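You operate a simulated robot arm through the tools that you are given. There is no shell and no other tool.

You run a simulated robot arm. Do the job below in one go: nothing can be reset, and whatever is moved stays where it is left.

Task
Vent the leak rig, take the block out and clamp the green valve block in.
Fine: gauge at zero before the rig cover or clamp moves; old block in the tight tray, cover shut again.

It is judged by the outcome, as a careful person would: the job done as asked, and still so three seconds after it is handed in. It fails if anything else is knocked over, pushed out of place, dropped, spilled or broken. A push-on lid holds only when it is set on centred and level and pressed home; a screw cap is set on level and turned clockwise until tight.

Robot
A 6-joint arm with a four-finger gripper, fixed in place. Base frame: the origin is at the foot of the arm, x ahead of it, y to its left, z up. Readings come in m, degrees, newtons and seconds.
Its first joint turns from -166.0 to 166.0 degrees. Payload 3.67 kg.
The tool frame sits at the grasp point between the pads (the TCP): z along the fingers, y along the line on which they close. The tips reach 0.028 m beyond it. The gripper opens to 0.112 m. The gripper's body begins 0.073 m behind the TCP.
Orientation is told as [roll, pitch, yaw] about the base's x, y, z axes, in that order, counted from this pose: with the fingers straight down and closing along the base's y, the tool's x points along the base's -x, its y along +y and its z along -z.

Tools
- The arm moves only by the tool drive_tool. Its argument "moves" is one flat list of numbers, 6 for each row, row after row: the shift along the tool's x, y, z in mm, then the turn, a rotation vector about the tool's x, y, z in degrees. In form: [x, y, z, ax, ay, az, x, y, z, ax, ay, az, ...]. A call has 1 to 20 rows; each row shifts and turns the commanded pose from where the row before left it, along the tool's axes as they then stand. "claw" is the finger opening in mm, from 0 to 112, set as the call begins (left out, the last holds). Each row takes 0.2 s and may step no farther than 0.05 m and 8.6 degrees from the row before; otherwise, or with a gripper value out of range, the whole call is refused. A pose out of reach is approached as far as the arm can. The call stops where the force on the tool passes 60 N (or 10 N more than at its start, if that is more) or the arm is blocked; 0.2 s more then pass. Each finger halts on what it meets, pressing with about 29 N; the grip force reading is that of the motor and also rises with nothing between the fingers. The clock runs only during rows and for 0.2 s after the last one: add rows that do not move to give the fingers time. The reply holds the time, the measured pose of the TCP, the force on the tool along the base axes, the opening and the grip force, in the units named above and with some noise, with the torque about the TCP (base axes, N m) and any sound that the robot's microphone picked up.
- Cameras (640 x 400 px; columns grow to the right, rows downward): "scene" is fixed at [0.0446, 0.4984, 1.6274]; the picture's right is [-0.41, -0.91, 0.00], its down [-0.64, 0.29, -0.71] and it looks along [0.65, -0.29, -0.70] (base axes); focal length 327 px, centre (320, 200). "wrist" rides on the gripper at [0.06, -0.018, -0.104] in the tool frame; the picture's right is [0.29, 0.96, 0.00], its down [-0.80, 0.24, -0.55] and it looks along [-0.53, 0.16, 0.83] (tool axes); focal length 234 px, centre (320, 200). There is no depth. A picture from a camera that has moved, and an enlarged one, comes with that camera's place and axes in the base frame and with its lens. The place of the scene camera against the robot may be out by one fixed shift of up to 0.012 m in any direction.
- camera(camera): a new picture of that camera. It takes no simulated time.
- close_up(camera, box): a new picture of the part [left, top, right, bottom] of that camera's present view, enlarged. It takes no simulated time.
- close_job(): hands the job in; it is judged then, once.

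Places have to be worked out from the pictures, the camera data and where the tool is seen. Open the gripper and draw the arm clear of the work before you hand the job in, unless the task says otherwise.

The tools are called after ">>>" as name(argument=value, ...) on one line, values as JSON. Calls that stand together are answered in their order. drive_tool: Moves the arm, as the interface text tells. Its arguments: {"type":"object","properties":{"moves":{"type":"array","items":{"type":"number"}},"claw":{"type":"number"}},"required":["moves"]} The other tools are called the same way: camera (camera) takes a picture; close_up (camera, box) takes an enlarged picture of a part of a camera's view; close_job () hands the job in.

At the start:

```text
time: 0.0
position: [0.494, 0.1355, 1.1864]
tcp_rot: [-0.1, 0.0, 0.0]
contact_force: [0.1, 0.3, 0.2]
torque: [0.02, 0.01, 0.01]
opening: 0.1123
finger_force: 0.1
```

scene: 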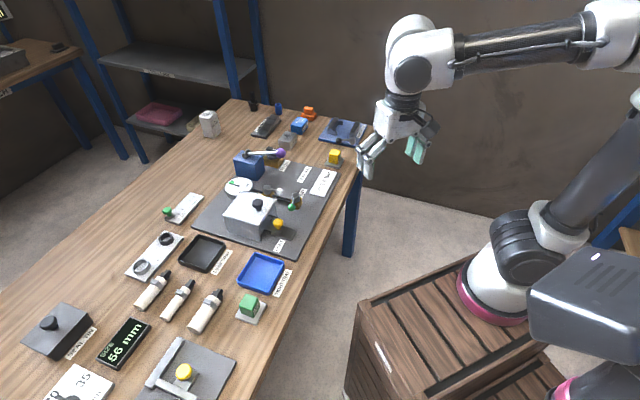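
wrist: 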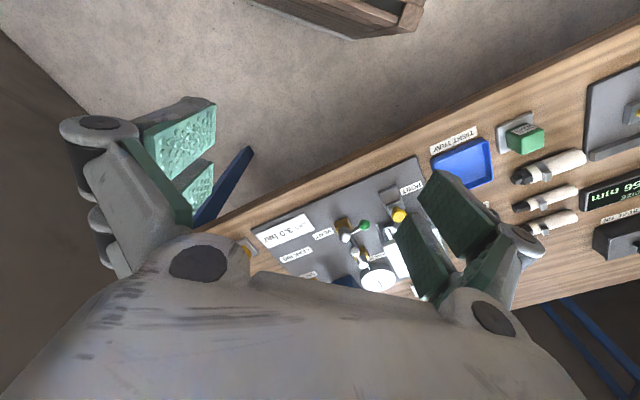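

I'll start by looking closely at the rig area and the trays before moving anything.

>>> close_up(camera="scene", box=[180, 130, 360, 260])

>>> close_up(camera="scene", box=[120, 210, 310, 340])

>>> close_up(camera="scene", box=[0, 280, 250, 400])

>>> close_up(camera="scene", box=[210, 85, 380, 185])

```text
3.08 times, centred on (270, 195) of scene
camera zoom: at [0.0446, 0.4984, 1.6274], right [-0.41, -0.91, 0.0], down [-0.64, 0.29, -0.71], along [0.65, -0.29, -0.7], focal length 1007 px, centre (474, 215)
```

zoom: 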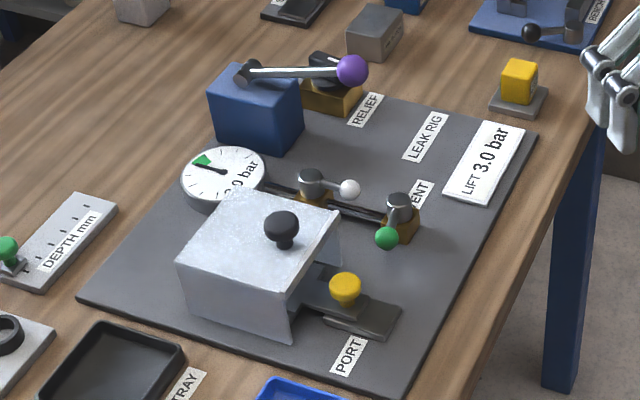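

```text
3.08 times, centred on (215, 275) of scene
camera zoom: at [0.0446, 0.4984, 1.6274], right [-0.41, -0.91, 0.0], down [-0.64, 0.29, -0.71], along [0.65, -0.29, -0.7], focal length 1007 px, centre (643, -31)
```

zoom: 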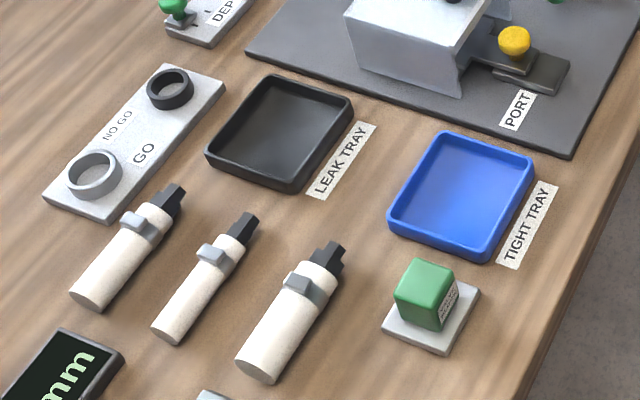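

```text
2.56 times, centred on (125, 340) of scene
camera zoom: at [0.0446, 0.4984, 1.6274], right [-0.41, -0.91, 0.0], down [-0.64, 0.29, -0.71], along [0.65, -0.29, -0.7], focal length 838 px, centre (819, -158)
```

zoom: 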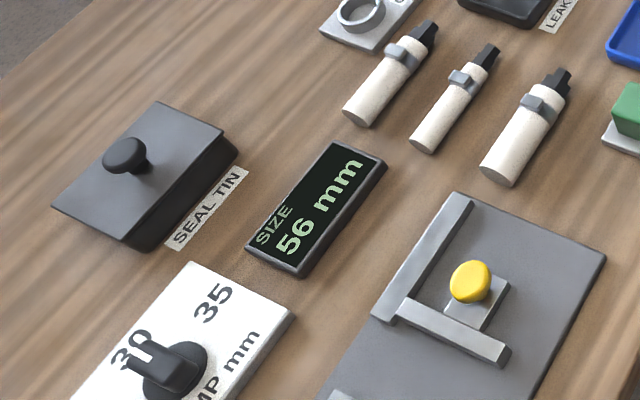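

```text
3.76 times, centred on (295, 135) of scene
camera zoom: at [0.0446, 0.4984, 1.6274], right [-0.41, -0.91, 0.0], down [-0.64, 0.29, -0.71], along [0.65, -0.29, -0.7], focal length 1232 px, centre (414, 445)
```

zoom: 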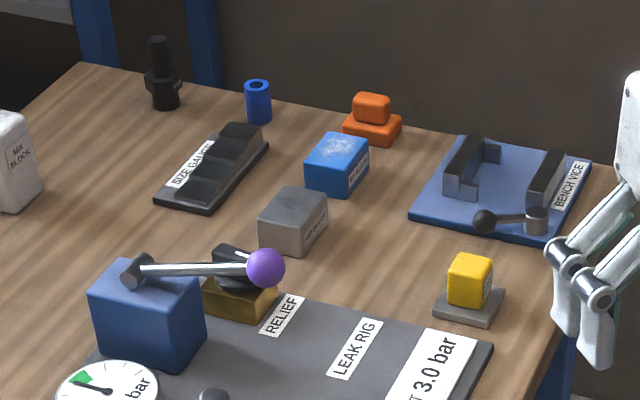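

The rig has a cover, a yellow clamp knob by PORT, a gauge and levers. I'll enlarge the wrist view and the gauge to read labels and details.

>>> close_up(camera="wrist", box=[240, 150, 440, 290])

>>> close_up(camera="scene", box=[220, 165, 310, 225])

>>> close_up(camera="scene", box=[220, 190, 310, 260])

```text
2.86 times, centred on (340, 220) of wrist
camera zoom: at [0.4344, 0.1164, 1.2896], right [-0.29, 0.96, 0.0], down [0.8, 0.24, 0.55], along [0.53, 0.16, -0.83], focal length 669 px, centre (263, 143)
```

zoom: 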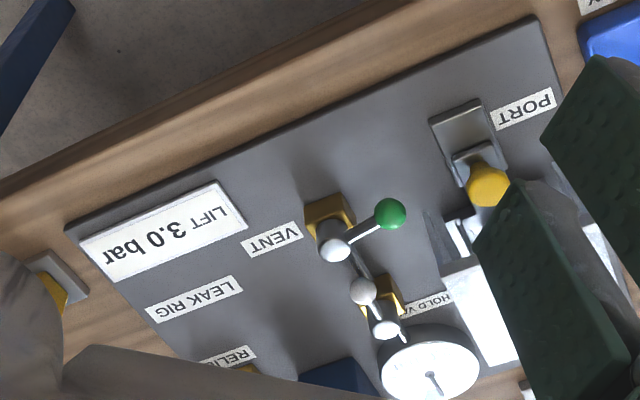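

```text
6.67 times, centred on (265, 195) of scene
camera zoom: at [0.0446, 0.4984, 1.6274], right [-0.41, -0.91, 0.0], down [-0.64, 0.29, -0.71], along [0.65, -0.29, -0.7], focal length 2183 px, centre (687, 233)
```

zoom: 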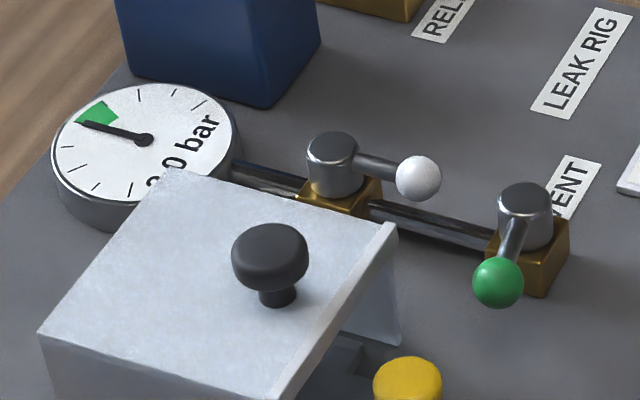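

```text
5.71 times, centred on (265, 225) of scene
camera zoom: at [0.0446, 0.4984, 1.6274], right [-0.41, -0.91, 0.0], down [-0.64, 0.29, -0.71], along [0.65, -0.29, -0.7], focal length 1871 px, centre (634, 57)
```

zoom: 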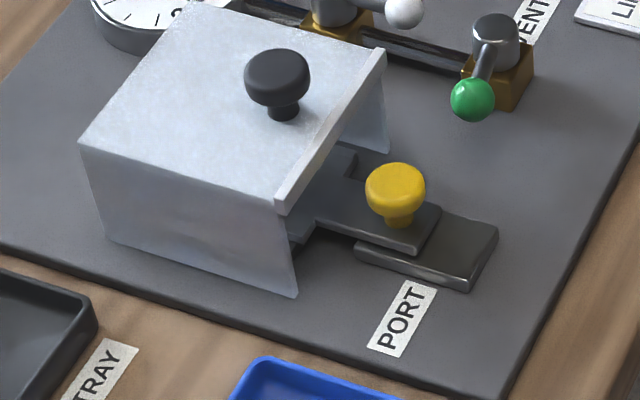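

The hold valve (white) is inline, the vent (green) is beside it, and the clamp slide with its yellow knob faces the front of the table, which is turned about 45° from my base. I'll rotate the tool by 45° at a safe height for a good wrist view of the rig.

>>> drive_tool(moves=[0, 0, 0, 0, 0, -7.5, 0, 0, 0, 0, 0, -7.5, 0, 0, 0, 0, 0, -7.5, 0, 0, 0, 0, 0, -7.5, 0, 0, 0, 0, 0, -7.5, 0, 0, 0, 0, 0, -7.5, -45, 9, -4, 0, 0, 0, -45, 9, -4, 0, 0, 0, -45, 9, -4, 0, 0, 0], claw=112)

>>> camera(camera="wrist")

>>> camera(camera="scene")

```text
time: 2.0
position: [0.5718, 0.2507, 1.1991]
tcp_rot: [0.0, 0.0, 45.1]
contact_force: [-1.2, -1.1, 0.5]
torque: [0.05, -0.04, -0.03]
opening: 0.1121
finger_force: 0.0
```

```text
taken
camera wrist: at [0.5419, 0.1945, 1.3023], right [-0.88, 0.47, 0.0], down [0.39, 0.73, 0.56], along [0.26, 0.49, -0.83], focal length 234 px, centre (320, 200)
```

wrist: 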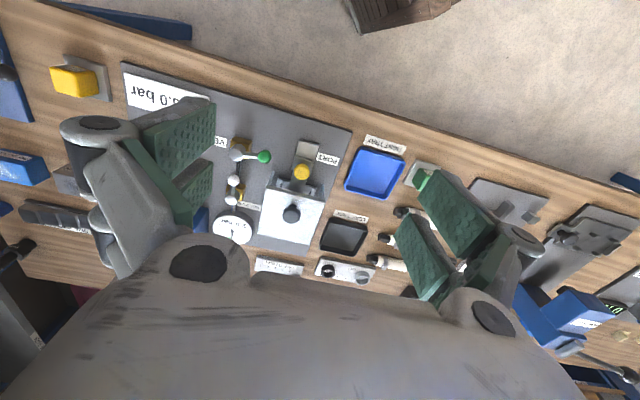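

```text
taken
```

scene: 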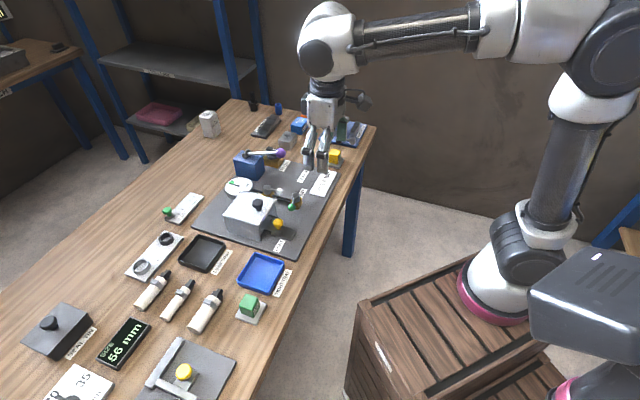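

The wrist view works (upside down, with the front of the table at the top). I'll enlarge the rig and trays in this view.

>>> close_up(camera="wrist", box=[210, 120, 350, 260])

>>> close_up(camera="wrist", box=[310, 120, 450, 260])

>>> close_up(camera="scene", box=[180, 140, 350, 260])

```text
2.86 times, centred on (280, 190) of wrist
camera zoom: at [0.5419, 0.1945, 1.3023], right [-0.88, 0.47, 0.0], down [0.39, 0.73, 0.56], along [0.26, 0.49, -0.83], focal length 669 px, centre (434, 229)
```

zoom: 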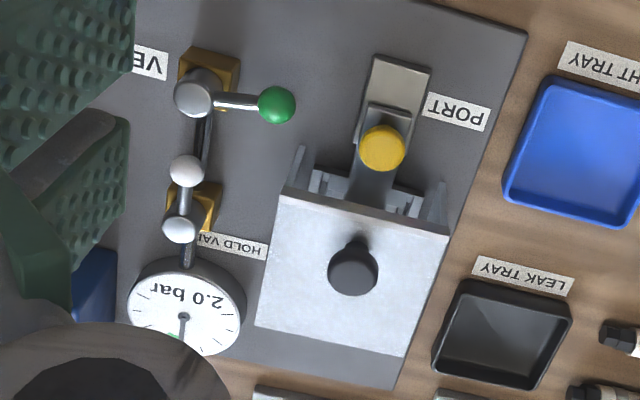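

```text
2.86 times, centred on (380, 190) of wrist
camera zoom: at [0.5419, 0.1945, 1.3023], right [-0.88, 0.47, 0.0], down [0.39, 0.73, 0.56], along [0.26, 0.49, -0.83], focal length 669 px, centre (149, 229)
```

zoom: 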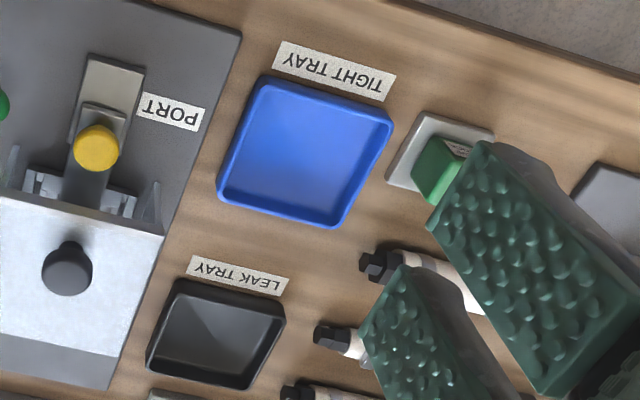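

```text
3.33 times, centred on (265, 200) of scene
camera zoom: at [0.0446, 0.4984, 1.6274], right [-0.41, -0.91, 0.0], down [-0.64, 0.29, -0.71], along [0.65, -0.29, -0.7], focal length 1091 px, centre (503, 200)
```

zoom: 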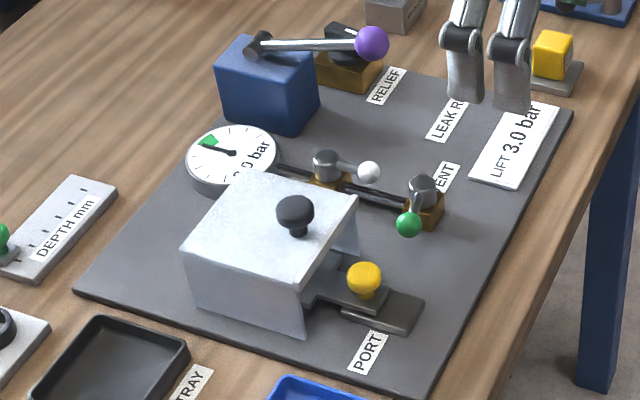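

The gauge currently shows 2.0 bar with the hold lever inline (open) and the vent lever across (closed). I place the vent hub near (0.747, 0.265, 0.912) and its green ball near (0.705, 0.294, 0.912), and I'll move lower for a closer look at the vent.

>>> drive_tool(moves=[-12.4, -27.2, 33.8, 0, 0, 0, -12.4, -27.2, 33.8, 0, 0, 0, -12.4, -27.2, 33.8, 0, 0, 0, -12.4, -27.2, 33.8, 0, 0, 0, -12.4, -27.2, 33.8, 0, 0, 0])

>>> camera(camera="wrist")

```text
time: 3.2
position: [0.713, 0.198, 1.0303]
tcp_rot: [0.0, -0.1, 45.0]
contact_force: [-0.1, 0.3, 0.5]
torque: [0.0, -0.05, -0.03]
opening: 0.1115
finger_force: 0.0
```

```text
taken
camera wrist: at [0.6836, 0.1418, 1.1344], right [-0.88, 0.47, 0.0], down [0.39, 0.73, 0.56], along [0.26, 0.49, -0.83], focal length 234 px, centre (320, 200)
```

wrist: 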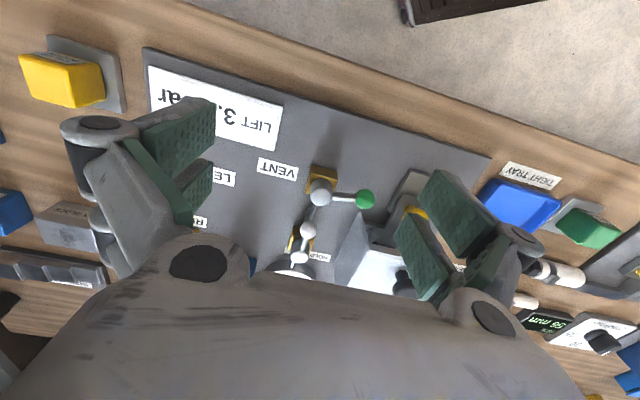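

>>> close_up(camera="wrist", box=[250, 140, 410, 280])

>>> close_up(camera="scene", box=[220, 140, 360, 260])

```text
2.86 times, centred on (330, 210) of wrist
camera zoom: at [0.6836, 0.1418, 1.1344], right [-0.88, 0.47, 0.0], down [0.39, 0.73, 0.56], along [0.26, 0.49, -0.83], focal length 669 px, centre (291, 171)
```

zoom: 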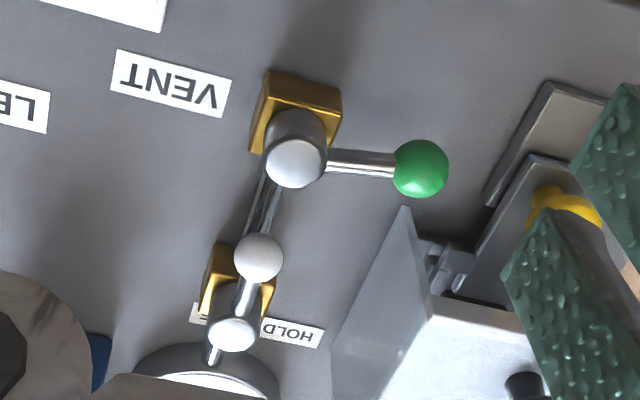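

```text
3.33 times, centred on (290, 200) of scene
camera zoom: at [0.0446, 0.4984, 1.6274], right [-0.41, -0.91, 0.0], down [-0.64, 0.29, -0.71], along [0.65, -0.29, -0.7], focal length 1091 px, centre (420, 200)
```

zoom: 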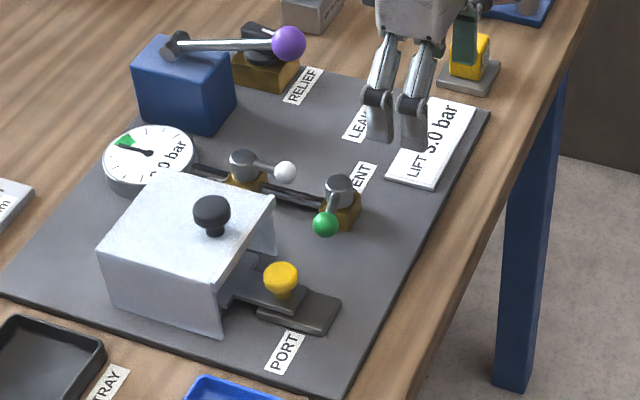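

The hub is at about (0.749, 0.267) and the ball at about (0.7075, 0.295, 0.911), with the lever pointing left across the pipe. Swinging it toward the back would hit the hold lever's ball, so I'll swing it toward the front. First I turn the tool so the fingers straddle the ball, staying above it.

>>> drive_tool(moves=[0, 0, 0, 0, 0, 7.9, 0, 0, 0, 0, 0, 7.9, 0, 0, 0, 0, 0, 7.9, 0, 0, 0, 0, 0, 7.9, 0, 0, 0, 0, 0, 7.9, 0, 0, 0, 0, 0, 7.9, 0, 0, 0, 0, 0, 7.9, 0, 0, 0, 0, 0, 7.9, 0, 0, 0, 0, 0, 7.9, 0, 0, 0, 0, 0, 7.9, 19.6, 25.8, 0, 0, 0, 0, 19.6, 25.8, 0, 0, 0, 0, 19.6, 25.8, 0, 0, 0, 0], claw=44)

>>> camera(camera="wrist")

>>> camera(camera="scene")

```text
time: 6.0
position: [0.7058, 0.2938, 1.0266]
tcp_rot: [0.0, 0.0, -34.2]
contact_force: [1.1, 0.3, 0.0]
torque: [0.04, 0.0, 0.02]
opening: 0.0437
finger_force: 0.0
```

```text
taken
camera wrist: at [0.6465, 0.311, 1.1313], right [0.3, 0.95, 0.0], down [0.79, -0.25, 0.55], along [0.53, -0.17, -0.83], focal length 234 px, centre (320, 200)
```

wrist: 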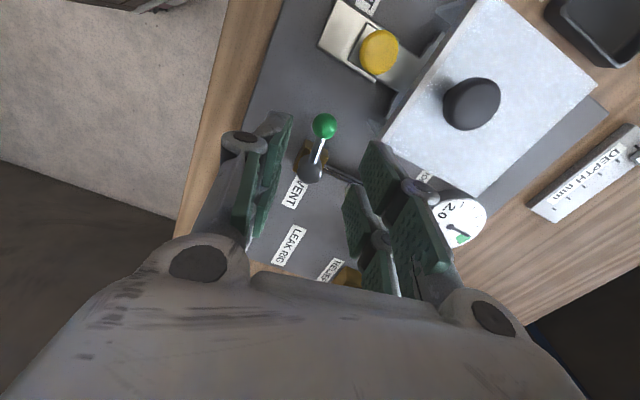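

```text
taken
```

scene: 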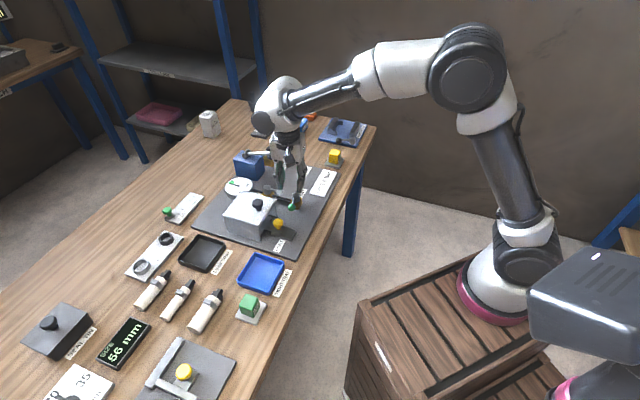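

The ball computes to (0.7077, 0.2956), consistent with earlier estimates and centred between the fingers. I'll descend to straddle it, with the tips staying well above the plate.

>>> drive_tool(moves=[-0.7, 2, 30, 0, 0, 0, 0, 0, 30, 0, 0, 0, 0, 0, 30, 0, 0, 0, 0, 0, 18, 0, 0, 0], claw=44)

>>> camera(camera="wrist")

>>> close_up(camera="scene", box=[230, 140, 350, 250])

```text
time: 7.0
position: [0.7075, 0.2961, 0.9205]
tcp_rot: [0.1, 0.0, -34.0]
contact_force: [-0.1, -0.4, 0.1]
torque: [-0.02, -0.01, 0.02]
opening: 0.0441
finger_force: 0.1
```

```text
taken
camera wrist: at [0.6481, 0.3135, 1.0236], right [0.3, 0.95, 0.0], down [0.79, -0.25, 0.55], along [0.53, -0.16, -0.83], focal length 234 px, centre (320, 200)
```

wrist: 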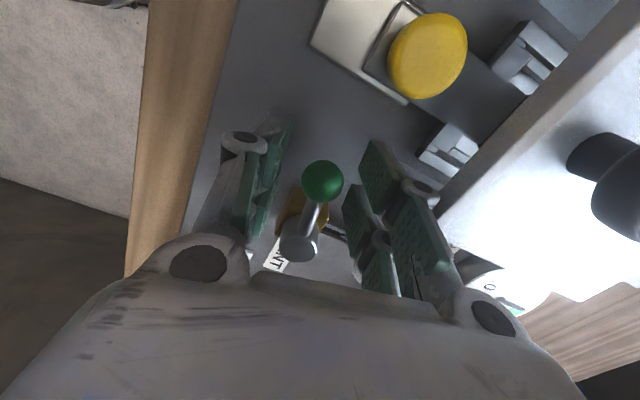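

```text
3.64 times, centred on (290, 195) of scene
camera zoom: at [0.0446, 0.4984, 1.6274], right [-0.41, -0.91, 0.0], down [-0.64, 0.29, -0.71], along [0.65, -0.29, -0.7], focal length 1190 px, centre (429, 218)
```

zoom: 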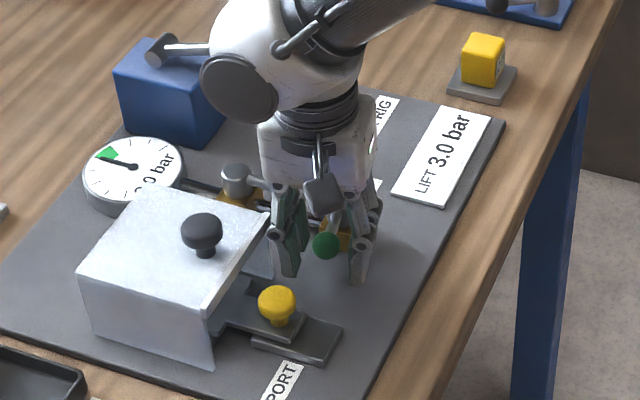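

The fingers straddle the green ball. I'll narrow them to cage it and swing the lever a few degrees toward the front to test that it moves freely.

>>> drive_tool(moves=[0, 0, 0, 0, 0, 0, 0, 0, 0, 0, 0, 0, -0.5, -6.9, 0, 0, 0, -7.9, -0.5, -6.9, 0, 0, 0, -7.9, -0.5, -6.9, 0, 0, 0, -7.9], claw=25)

>>> camera(camera="wrist")

>>> close_up(camera="scene", box=[230, 140, 350, 250])

```text
time: 8.2
position: [0.7001, 0.2787, 0.9187]
tcp_rot: [0.0, -0.1, -10.1]
contact_force: [0.2, 0.0, -0.6]
torque: [0.01, -0.01, 0.0]
opening: 0.0251
finger_force: 0.3
```

```text
taken
camera wrist: at [0.6376, 0.2696, 1.0238], right [-0.11, 0.99, 0.0], down [0.83, 0.09, 0.55], along [0.55, 0.06, -0.83], focal length 234 px, centre (320, 200)
```

wrist: 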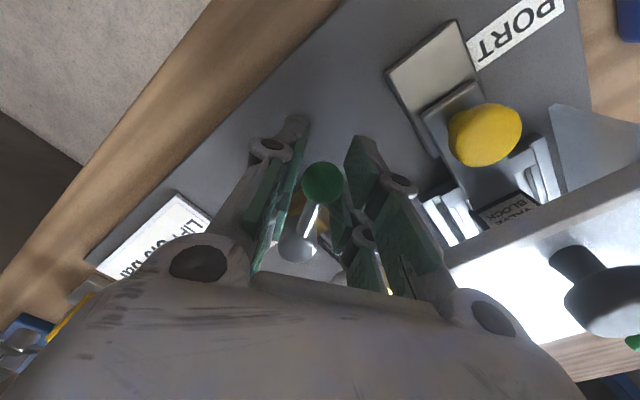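

```text
3.64 times, centred on (290, 195) of scene
camera zoom: at [0.0446, 0.4984, 1.6274], right [-0.41, -0.91, 0.0], down [-0.64, 0.29, -0.71], along [0.65, -0.29, -0.7], focal length 1190 px, centre (429, 218)
```

zoom: 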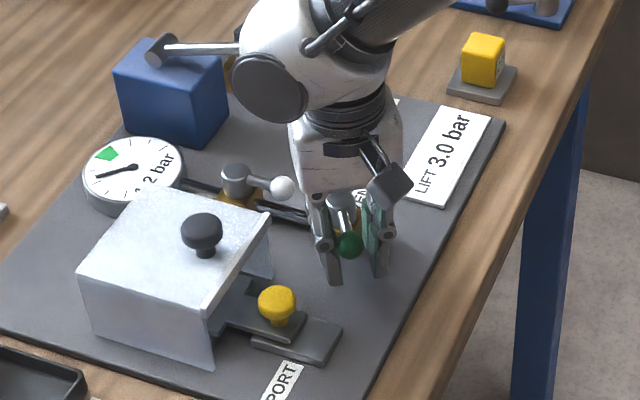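

The lever turns freely and the gauge is already falling (1.2 bar). I'll continue the swing until the lever is in line with the pipe.

>>> drive_tool(moves=[-0.5, -6.9, 0, 0, 0, -7.9, -0.5, -6.9, 0, 0, 0, -7.9, -0.5, -6.9, 0, 0, 0, -7.9, -0.5, -6.9, 0, 0, 0, -7.9, -0.5, -6.9, 0, 0, 0, -7.9, -0.5, -6.9, 0, 0, 0, -7.9, -0.5, -6.9, 0, 0, 0, -7.9], claw=25)

>>> camera(camera="wrist")

>>> close_up(camera="scene", box=[210, 140, 330, 250])

```text
time: 9.8
position: [0.7138, 0.2327, 0.921]
tcp_rot: [0.0, 0.1, 45.0]
contact_force: [-0.2, 0.1, 0.4]
torque: [-0.01, 0.0, -0.02]
opening: 0.0251
finger_force: 0.1
```

```text
taken
camera wrist: at [0.6842, 0.1766, 1.025], right [-0.88, 0.47, 0.0], down [0.39, 0.73, 0.55], along [0.26, 0.49, -0.83], focal length 234 px, centre (320, 200)
```

wrist: 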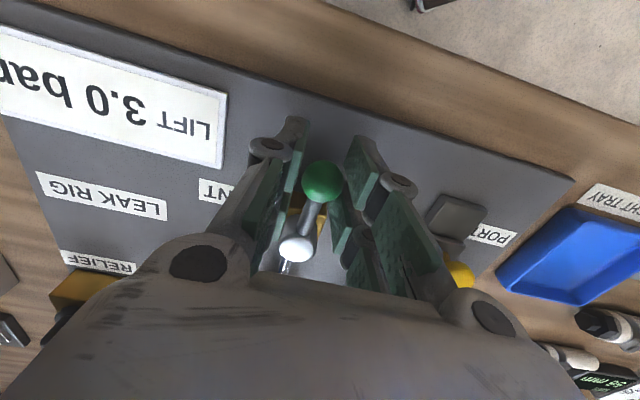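

```text
3.64 times, centred on (270, 195) of scene
camera zoom: at [0.0446, 0.4984, 1.6274], right [-0.41, -0.91, 0.0], down [-0.64, 0.29, -0.71], along [0.65, -0.29, -0.7], focal length 1190 px, centre (502, 218)
```

zoom: 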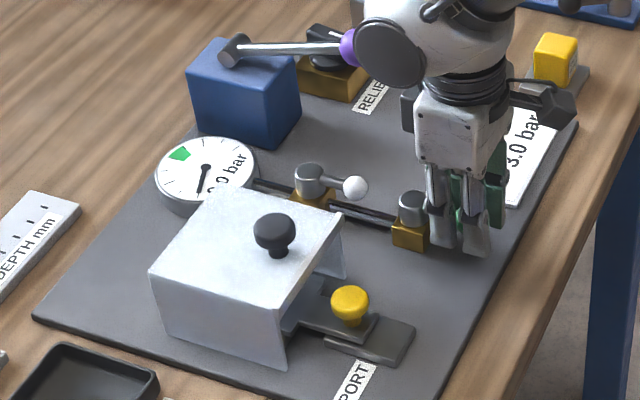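

The gauge needle has dropped to the bottom. I'll back the fingers straight up off the ball and then verify the gauge and look at the cover from above.

>>> drive_tool(moves=[0, 0, 0, 0, 0, 0, 0, 0, -40, 0, 0, 0, 0, 0, -45, 0, 0, 0, 0, 0, -45, 0, 0, 0, 0, 0, -45, 0, 0, 0, 0, 30, -40, 0, 0, 0, 0, 30, -40, 0, 0, 0], claw=36)

>>> camera(camera="wrist")

>>> close_up(camera="scene", box=[190, 140, 330, 260])

```text
time: 11.4
position: [0.6713, 0.2732, 1.176]
tcp_rot: [0.0, 0.1, 45.0]
contact_force: [1.7, -0.4, -0.7]
torque: [0.0, 0.02, 0.07]
opening: 0.0361
finger_force: 0.0
```

```text
taken
camera wrist: at [0.6421, 0.2175, 1.28], right [-0.88, 0.47, 0.0], down [0.39, 0.73, 0.55], along [0.26, 0.49, -0.83], focal length 234 px, centre (320, 200)
```

wrist: 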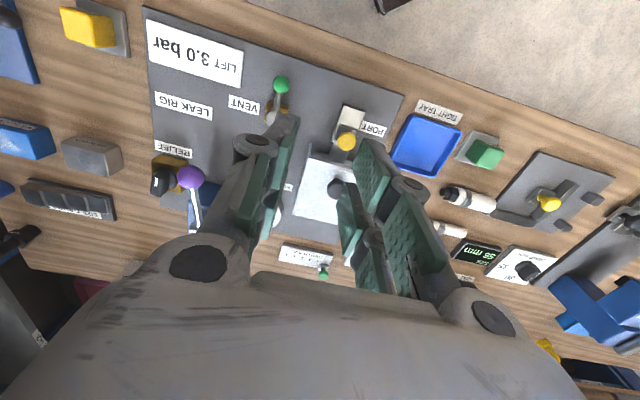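

```text
3.33 times, centred on (260, 200) of scene
camera zoom: at [0.0446, 0.4984, 1.6274], right [-0.41, -0.91, 0.0], down [-0.64, 0.29, -0.71], along [0.65, -0.29, -0.7], focal length 1091 px, centre (520, 200)
```

zoom: 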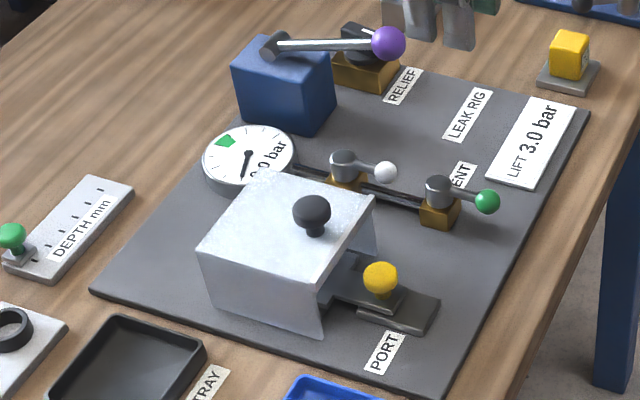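

The vent lever is now in line and the needle points to the bottom. I'll open the fingers wide at this height to get an unobstructed view of the gauge reading and the cover.

>>> drive_tool(moves=[-20, -20, 0, 0, 0, 0, -20, -10, 0, 0, 0, 0, 0, 0, 0, 0, 0, 0], claw=112)

>>> camera(camera="wrist")

>>> close_up(camera="wrist", box=[220, 100, 400, 240])

```text
time: 12.2
position: [0.721, 0.2815, 1.1762]
tcp_rot: [0.1, 0.0, 45.0]
contact_force: [-0.4, -0.2, -0.3]
torque: [-0.05, 0.01, 0.02]
opening: 0.112
finger_force: 0.2
```

```text
taken
camera wrist: at [0.6913, 0.2262, 1.2799], right [-0.88, 0.47, 0.0], down [0.39, 0.73, 0.55], along [0.26, 0.49, -0.83], focal length 234 px, centre (320, 200)
```

wrist: 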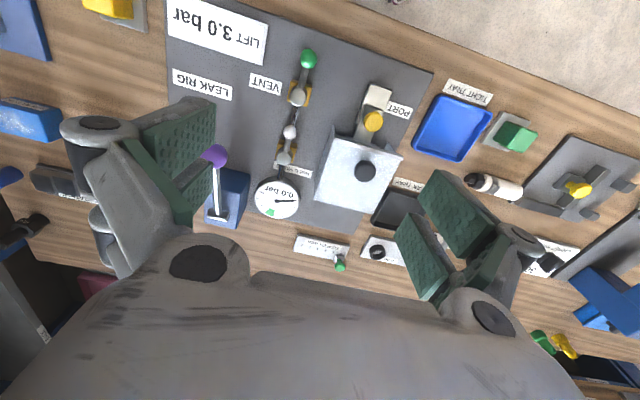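

```text
2.86 times, centred on (310, 170) of wrist
camera zoom: at [0.6913, 0.2262, 1.2799], right [-0.88, 0.47, 0.0], down [0.39, 0.73, 0.55], along [0.26, 0.49, -0.83], focal length 669 px, centre (349, 286)
```

zoom: 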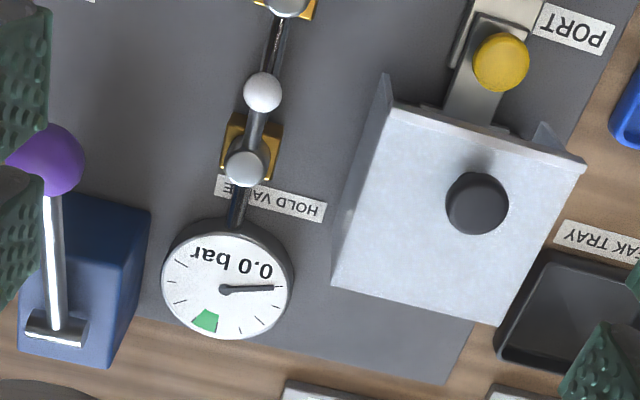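

The gauge clearly reads 0.0 bar, so the cover may now be moved. I need to know how the cover opens, so I'll zoom in on its back edge, sides and what is inside.

>>> close_up(camera="scene", box=[215, 180, 285, 245])

>>> close_up(camera="wrist", box=[300, 70, 420, 230])

>>> close_up(camera="scene", box=[250, 200, 310, 255])

```text
6.15 times, centred on (250, 212) of scene
camera zoom: at [0.0446, 0.4984, 1.6274], right [-0.41, -0.91, 0.0], down [-0.64, 0.29, -0.71], along [0.65, -0.29, -0.7], focal length 2015 px, centre (751, 123)
```

zoom: 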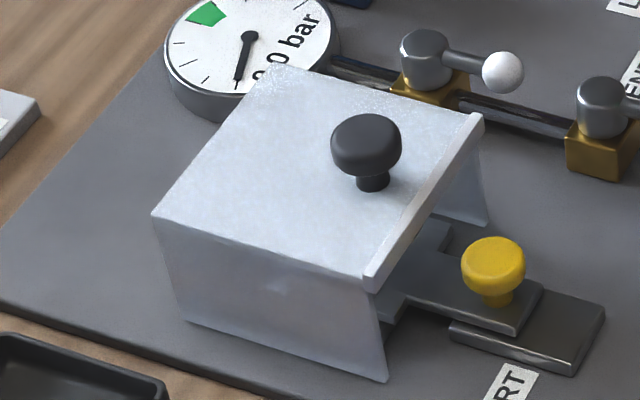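

```text
2.50 times, centred on (360, 150) of wrist
camera zoom: at [0.6913, 0.2262, 1.2799], right [-0.88, 0.47, 0.0], down [0.39, 0.73, 0.55], along [0.26, 0.49, -0.83], focal length 585 px, centre (220, 325)
```

zoom: 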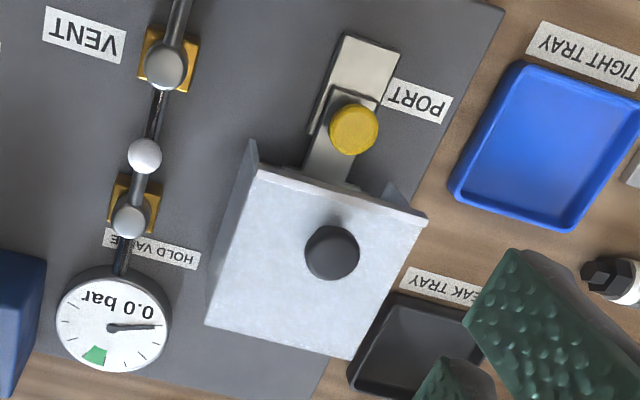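

```text
7.27 times, centred on (280, 228) of scene
camera zoom: at [0.0446, 0.4984, 1.6274], right [-0.41, -0.91, 0.0], down [-0.64, 0.29, -0.71], along [0.65, -0.29, -0.7], focal length 2381 px, centre (611, 0)
```

zoom: 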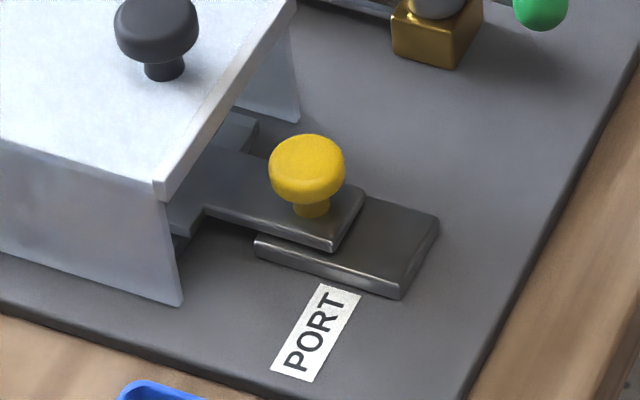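

Nothing shows an obvious hinge yet; the knob sits forward of the cover's centre, which suggests it swings up about its back edge. I'll move above the knob, estimated at (0.7065, 0.392), to centre on it.

>>> drive_tool(moves=[-17, 22.1, 29, 0, 0, 0, -17, 22.1, 29, 0, 0, 0, -17, 22.1, 29, 0, 0, 0, -17, 22.1, 29, 0, 0, 0, 0, 0, 0, 0, 0, 0], claw=60)

>>> camera(camera="wrist")

>>> camera(camera="scene")

```text
time: 13.4
position: [0.7079, 0.3934, 1.0581]
tcp_rot: [0.0, 0.0, 45.0]
contact_force: [-1.2, -0.8, 0.1]
torque: [0.04, -0.03, 0.04]
opening: 0.0598
finger_force: 0.2
```

```text
taken
camera wrist: at [0.6783, 0.3375, 1.1631], right [-0.88, 0.47, 0.0], down [0.39, 0.73, 0.55], along [0.26, 0.49, -0.83], focal length 234 px, centre (320, 200)
```

wrist: 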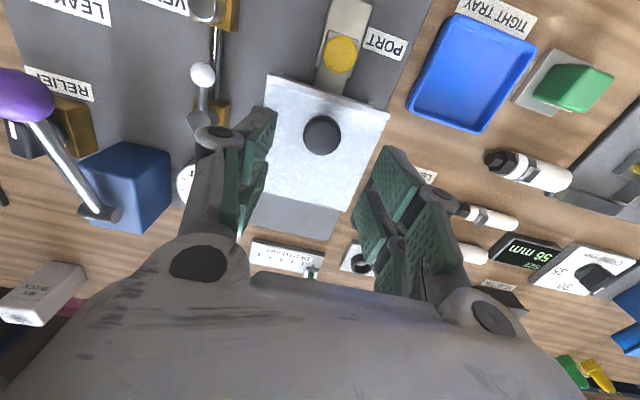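

```text
taken
```

scene: 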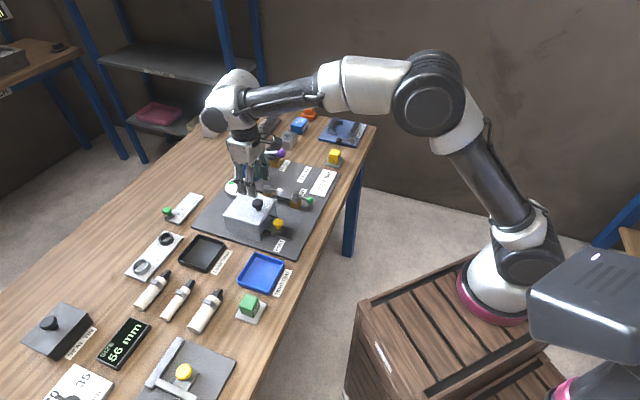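

The knob triangulates to (0.7067, 0.394) with its top near z 0.97 and the cover top near 0.94. I'll descend so the tips stop just above the cover surface on either side of the knob.

>>> drive_tool(moves=[0.6, 1.1, 30, 0, 0, 0, 0, 0, 30, 0, 0, 0, 0, 0, 24, 0, 0, 0, 0, 0, 0, 0, 0, 0], claw=60)

>>> camera(camera="wrist")

>>> close_up(camera="scene", box=[200, 150, 300, 250])

```text
time: 14.4
position: [0.7064, 0.3951, 0.9758]
tcp_rot: [0.0, 0.0, 45.0]
contact_force: [0.8, 0.2, 7.3]
torque: [-0.1, 0.12, 0.02]
opening: 0.0606
finger_force: 1.1
```

```text
taken
camera wrist: at [0.6769, 0.3385, 1.079], right [-0.88, 0.47, 0.0], down [0.39, 0.73, 0.56], along [0.26, 0.49, -0.83], focal length 234 px, centre (320, 200)
```

wrist: 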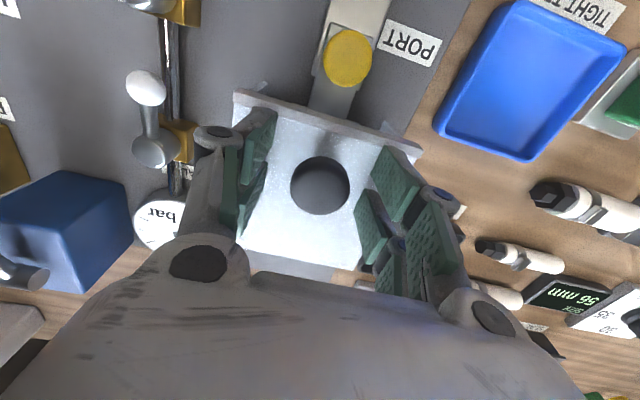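

```text
4.00 times, centred on (250, 200) of scene
camera zoom: at [0.0446, 0.4984, 1.6274], right [-0.41, -0.91, 0.0], down [-0.64, 0.29, -0.71], along [0.65, -0.29, -0.7], focal length 1310 px, centre (600, 200)
```

zoom: 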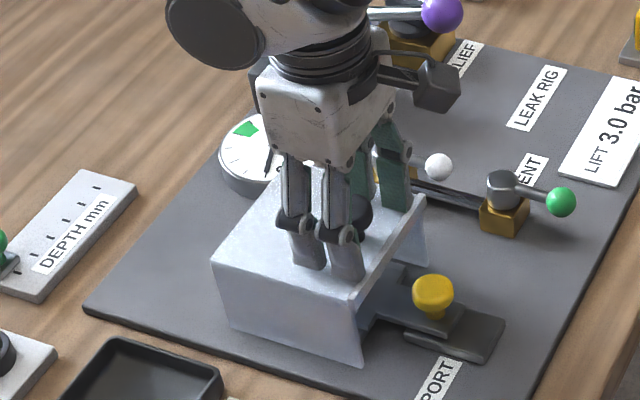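

There's a light 7 N touch, so the tips are on the cover top (about z 0.948). I'll lift 4 mm and close on the knob.

>>> drive_tool(moves=[0, 0, -4, 0, 0, 0, 0, 0, 0, 0, 0, 0], claw=60)

>>> drive_tool(moves=[0, 0, 0, 0, 0, 0, 0, 0, 0, 0, 0, 0, 0, 0, 0, 0, 0, 0], claw=26)

```text
time: 15.0
position: [0.7057, 0.3944, 0.979]
tcp_rot: [-0.1, 0.1, 45.0]
contact_force: [0.1, 0.1, 0.8]
torque: [0.0, -0.02, -0.01]
opening: 0.0601
finger_force: 0.1
```

```text
time: 15.8
position: [0.7062, 0.3942, 0.9784]
tcp_rot: [0.0, 0.1, 45.0]
contact_force: [-1.5, 1.5, -1.8]
torque: [0.0, 0.03, -0.02]
opening: 0.0293
finger_force: 45.2
```

The knob is gripped at 29 mm. I'll lift gently a few millimetres and read the force to learn whether the cover lifts freely or swings on a hinge.

>>> drive_tool(moves=[0, 0, -2, 0, 0, 0, 0, 0, -2, 0, 0, 0, 0, 0, -2, 0, 0, 0])

>>> close_up(camera="scene", box=[200, 150, 300, 250])

>>> camera(camera="wrist")

```text
time: 16.6
position: [0.7053, 0.394, 0.9831]
tcp_rot: [-0.1, 0.2, 44.9]
contact_force: [8.3, 11.5, -38.6]
torque: [0.02, 0.06, -0.05]
opening: 0.0297
finger_force: 44.6
```

```text
4.00 times, centred on (250, 200) of scene
camera zoom: at [0.0446, 0.4984, 1.6274], right [-0.41, -0.91, 0.0], down [-0.64, 0.29, -0.71], along [0.65, -0.29, -0.7], focal length 1310 px, centre (600, 200)
```

zoom: 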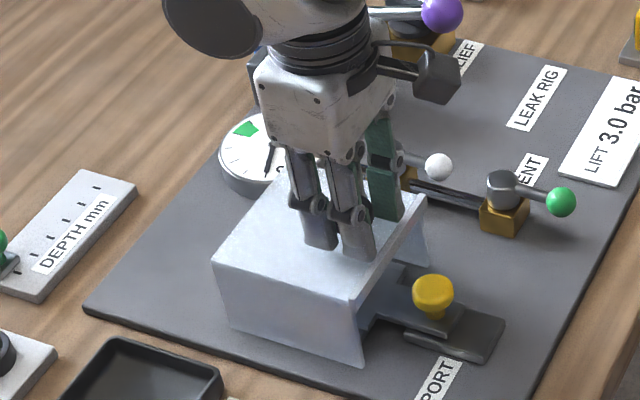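

```text
taken
camera wrist: at [0.6759, 0.338, 1.0868], right [-0.88, 0.47, 0.0], down [0.4, 0.73, 0.55], along [0.26, 0.49, -0.83], focal length 234 px, centre (320, 200)
```

wrist: 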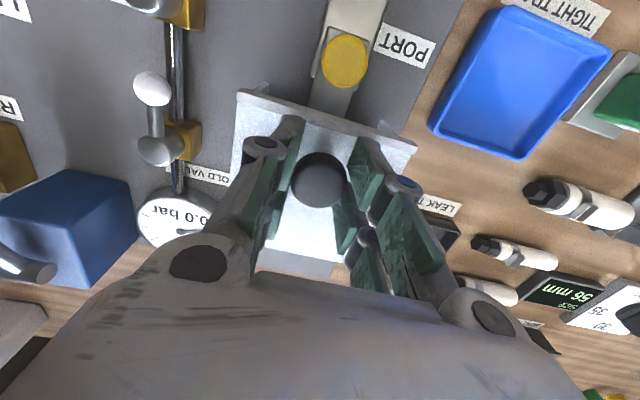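

The pull reached about 39 N and the pads slipped up the knob while the cover stayed put, so it doesn't lift. There is about 10 cm of empty plate behind it, so it likely slides back. I'll release, re-seat the grip at the earlier height and test a small push to the back.

>>> drive_tool(moves=[0, 0, 0, 0, 0, 0, 0, 0, 0, 0, 0, 0, 0, 0, 6, 0, 0, 0, 0, 0, 0, 0, 0, 0], claw=42)

>>> drive_tool(moves=[0, 0, 0, 0, 0, 0, 0, 0, 0, 0, 0, 0, -2, 0, 0, 0, 0, 0, -2, 0, 0, 0, 0, 0], claw=24)

>>> close_up(camera="scene", box=[200, 150, 300, 250])

```text
time: 17.6
position: [0.7038, 0.3927, 0.98]
tcp_rot: [0.1, 0.0, 44.9]
contact_force: [-0.2, 0.0, 0.5]
torque: [0.0, 0.02, -0.04]
opening: 0.0422
finger_force: 0.1
```

```text
time: 18.6
position: [0.7072, 0.3962, 0.9799]
tcp_rot: [0.1, 0.0, 45.0]
contact_force: [-3.3, 3.1, 0.9]
torque: [0.04, 0.01, 0.06]
opening: 0.0299
finger_force: 44.2
```

```text
4.00 times, centred on (250, 200) of scene
camera zoom: at [0.0446, 0.4984, 1.6274], right [-0.41, -0.91, 0.0], down [-0.64, 0.29, -0.71], along [0.65, -0.29, -0.7], focal length 1310 px, centre (600, 200)
```

zoom: 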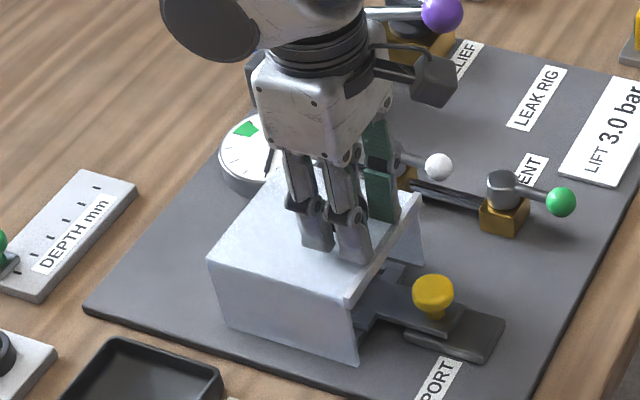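

The cover slid back about 4 mm with almost no resistance, so it's a sliding cover. I'll slide it further back in small steps while watching the force.

>>> drive_tool(moves=[-8, 0, 0, 0, 0, 0, -8, 0, 0, 0, 0, 0, -8, 0, 0, 0, 0, 0, -8, 0, 0, 0, 0, 0, -8, 0, 0, 0, 0, 0])

>>> camera(camera="wrist")

>>> close_up(camera="scene", box=[190, 150, 310, 260])

```text
time: 19.8
position: [0.7366, 0.4239, 0.9803]
tcp_rot: [0.0, 0.1, 45.0]
contact_force: [-4.3, 3.1, 1.2]
torque: [0.01, 0.13, -0.01]
opening: 0.0297
finger_force: 45.1
```

```text
taken
camera wrist: at [0.7059, 0.3681, 1.0839], right [-0.88, 0.47, 0.0], down [0.39, 0.73, 0.55], along [0.26, 0.49, -0.83], focal length 234 px, centre (320, 200)
```

wrist: 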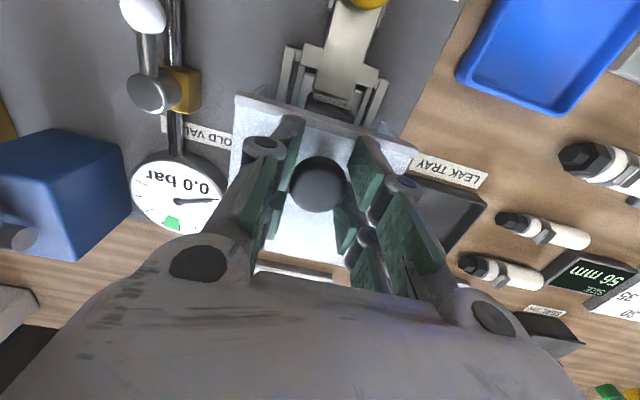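

```text
3.64 times, centred on (250, 205) of scene
camera zoom: at [0.0446, 0.4984, 1.6274], right [-0.41, -0.91, 0.0], down [-0.64, 0.29, -0.71], along [0.65, -0.29, -0.7], focal length 1190 px, centre (574, 182)
```

zoom: 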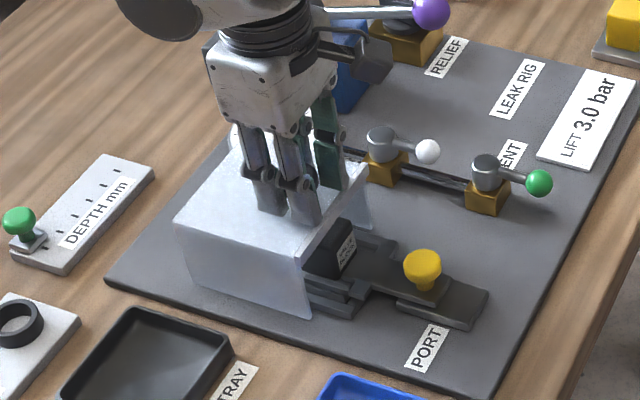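

The cover is sliding smoothly, revealing a dark valve block under the clamp. I'll continue back another 40 mm.

>>> drive_tool(moves=[-8, 0, 0, 0, 0, 0, -8, 0, 0, 0, 0, 0, -8, 0, 0, 0, 0, 0, -8, 0, 0, 0, 0, 0, -8, 0, 0, 0, 0, 0])

>>> camera(camera="wrist")

>>> close_up(camera="scene", box=[170, 140, 310, 260])

```text
time: 21.0
position: [0.7635, 0.4526, 0.9795]
tcp_rot: [0.0, 0.0, 45.0]
contact_force: [-6.3, 5.1, 3.1]
torque: [0.07, 0.14, 0.03]
opening: 0.03
finger_force: 45.0
```

```text
taken
camera wrist: at [0.7344, 0.3964, 1.0838], right [-0.88, 0.47, 0.0], down [0.39, 0.73, 0.55], along [0.26, 0.49, -0.83], focal length 234 px, centre (320, 200)
```

wrist: 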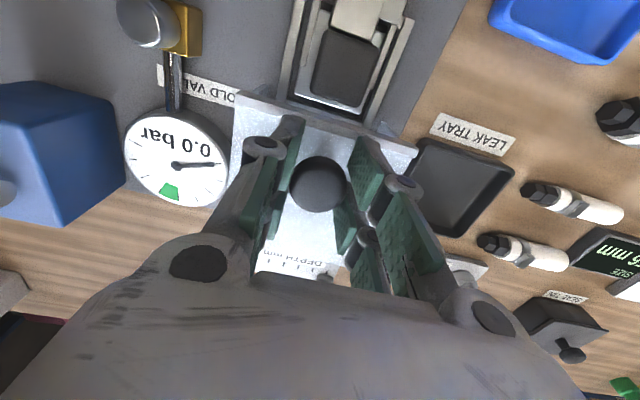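

```text
3.33 times, centred on (240, 200) of scene
camera zoom: at [0.0446, 0.4984, 1.6274], right [-0.41, -0.91, 0.0], down [-0.64, 0.29, -0.71], along [0.65, -0.29, -0.7], focal length 1091 px, centre (587, 200)
```

zoom: 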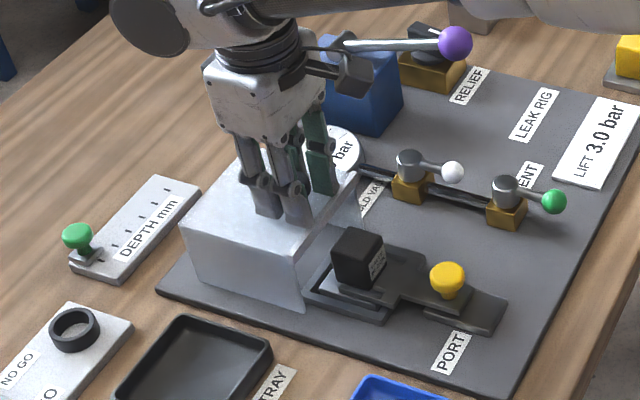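

The old dark block is exposed. I'll push the cover a little further back in small steps for hand clearance, checking for its end stop.

>>> drive_tool(moves=[-4, 0, 0, 0, 0, 0, -4, 0, 0, 0, 0, 0, -4, 0, 0, 0, 0, 0, -4, 0, 0, 0, 0, 0])

>>> close_up(camera="scene", box=[170, 140, 310, 260])

```text
time: 22.0
position: [0.7746, 0.4645, 0.981]
tcp_rot: [0.0, 0.0, 44.9]
contact_force: [-3.1, 4.0, -4.8]
torque: [0.03, 0.04, -0.01]
opening: 0.0298
finger_force: 44.7
```

```text
3.33 times, centred on (240, 200) of scene
camera zoom: at [0.0446, 0.4984, 1.6274], right [-0.41, -0.91, 0.0], down [-0.64, 0.29, -0.71], along [0.65, -0.29, -0.7], focal length 1091 px, centre (587, 200)
```

zoom: 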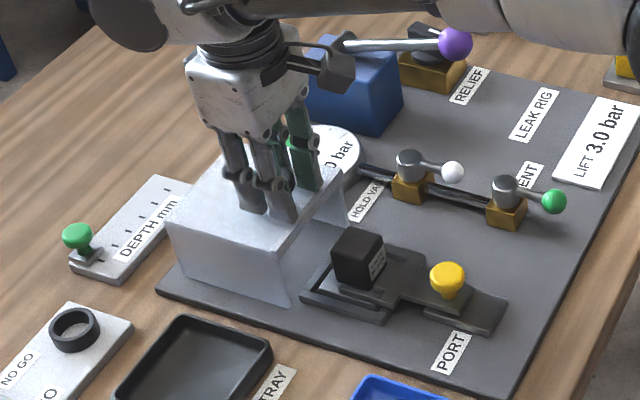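

There is good clearance now, with the cover roughly 100 mm back. I'll release the knob, rise, and move to look down at the exposed block and clamp.

>>> drive_tool(moves=[0, 0, 0, 0, 0, 0, 0, 0, 0, 0, 0, 0, 0, 0, -40, 0, 0, 0, 0, 0, -40, 0, 0, 0, 45, 0, -20, 0, 0, 0, 45, 0, -10, 0, 0, 0, 45, 0, 0, 0, 0, 0, 10, 0, 0, 0, 0, 0], claw=50)

>>> drive_tool(moves=[0, 0, 0, 0, 0, 0, 0, 0, 0, 0, 0, 0], claw=112)

>>> camera(camera="wrist")

>>> camera(camera="scene")

```text
time: 23.8
position: [0.6719, 0.3613, 1.0891]
tcp_rot: [0.0, -0.1, 45.0]
contact_force: [-0.5, -0.1, 0.2]
torque: [-0.01, 0.04, 0.02]
opening: 0.05
finger_force: 0.0
```

```text
time: 24.4
position: [0.6721, 0.3618, 1.0911]
tcp_rot: [0.0, 0.0, 45.0]
contact_force: [-0.5, 0.3, -0.3]
torque: [0.0, -0.02, -0.02]
opening: 0.1118
finger_force: 0.2
```

```text
taken
camera wrist: at [0.6424, 0.3054, 1.194], right [-0.88, 0.47, 0.0], down [0.39, 0.73, 0.55], along [0.26, 0.49, -0.83], focal length 234 px, centre (320, 200)
```

wrist: 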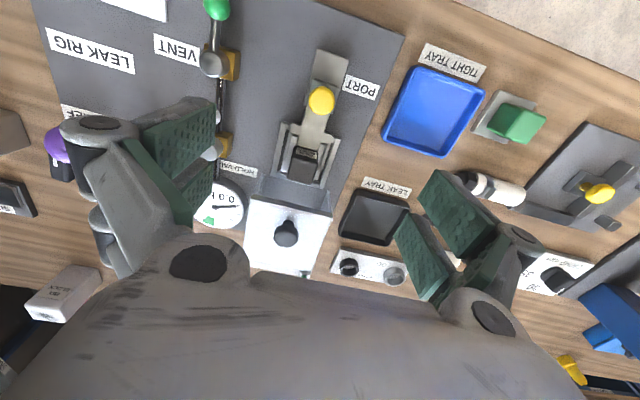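

```text
taken
```

scene: 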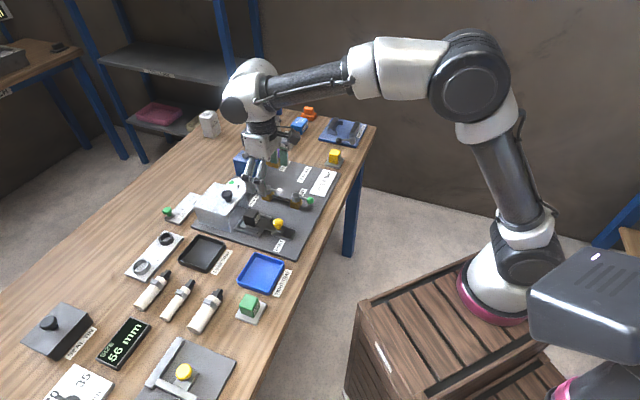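

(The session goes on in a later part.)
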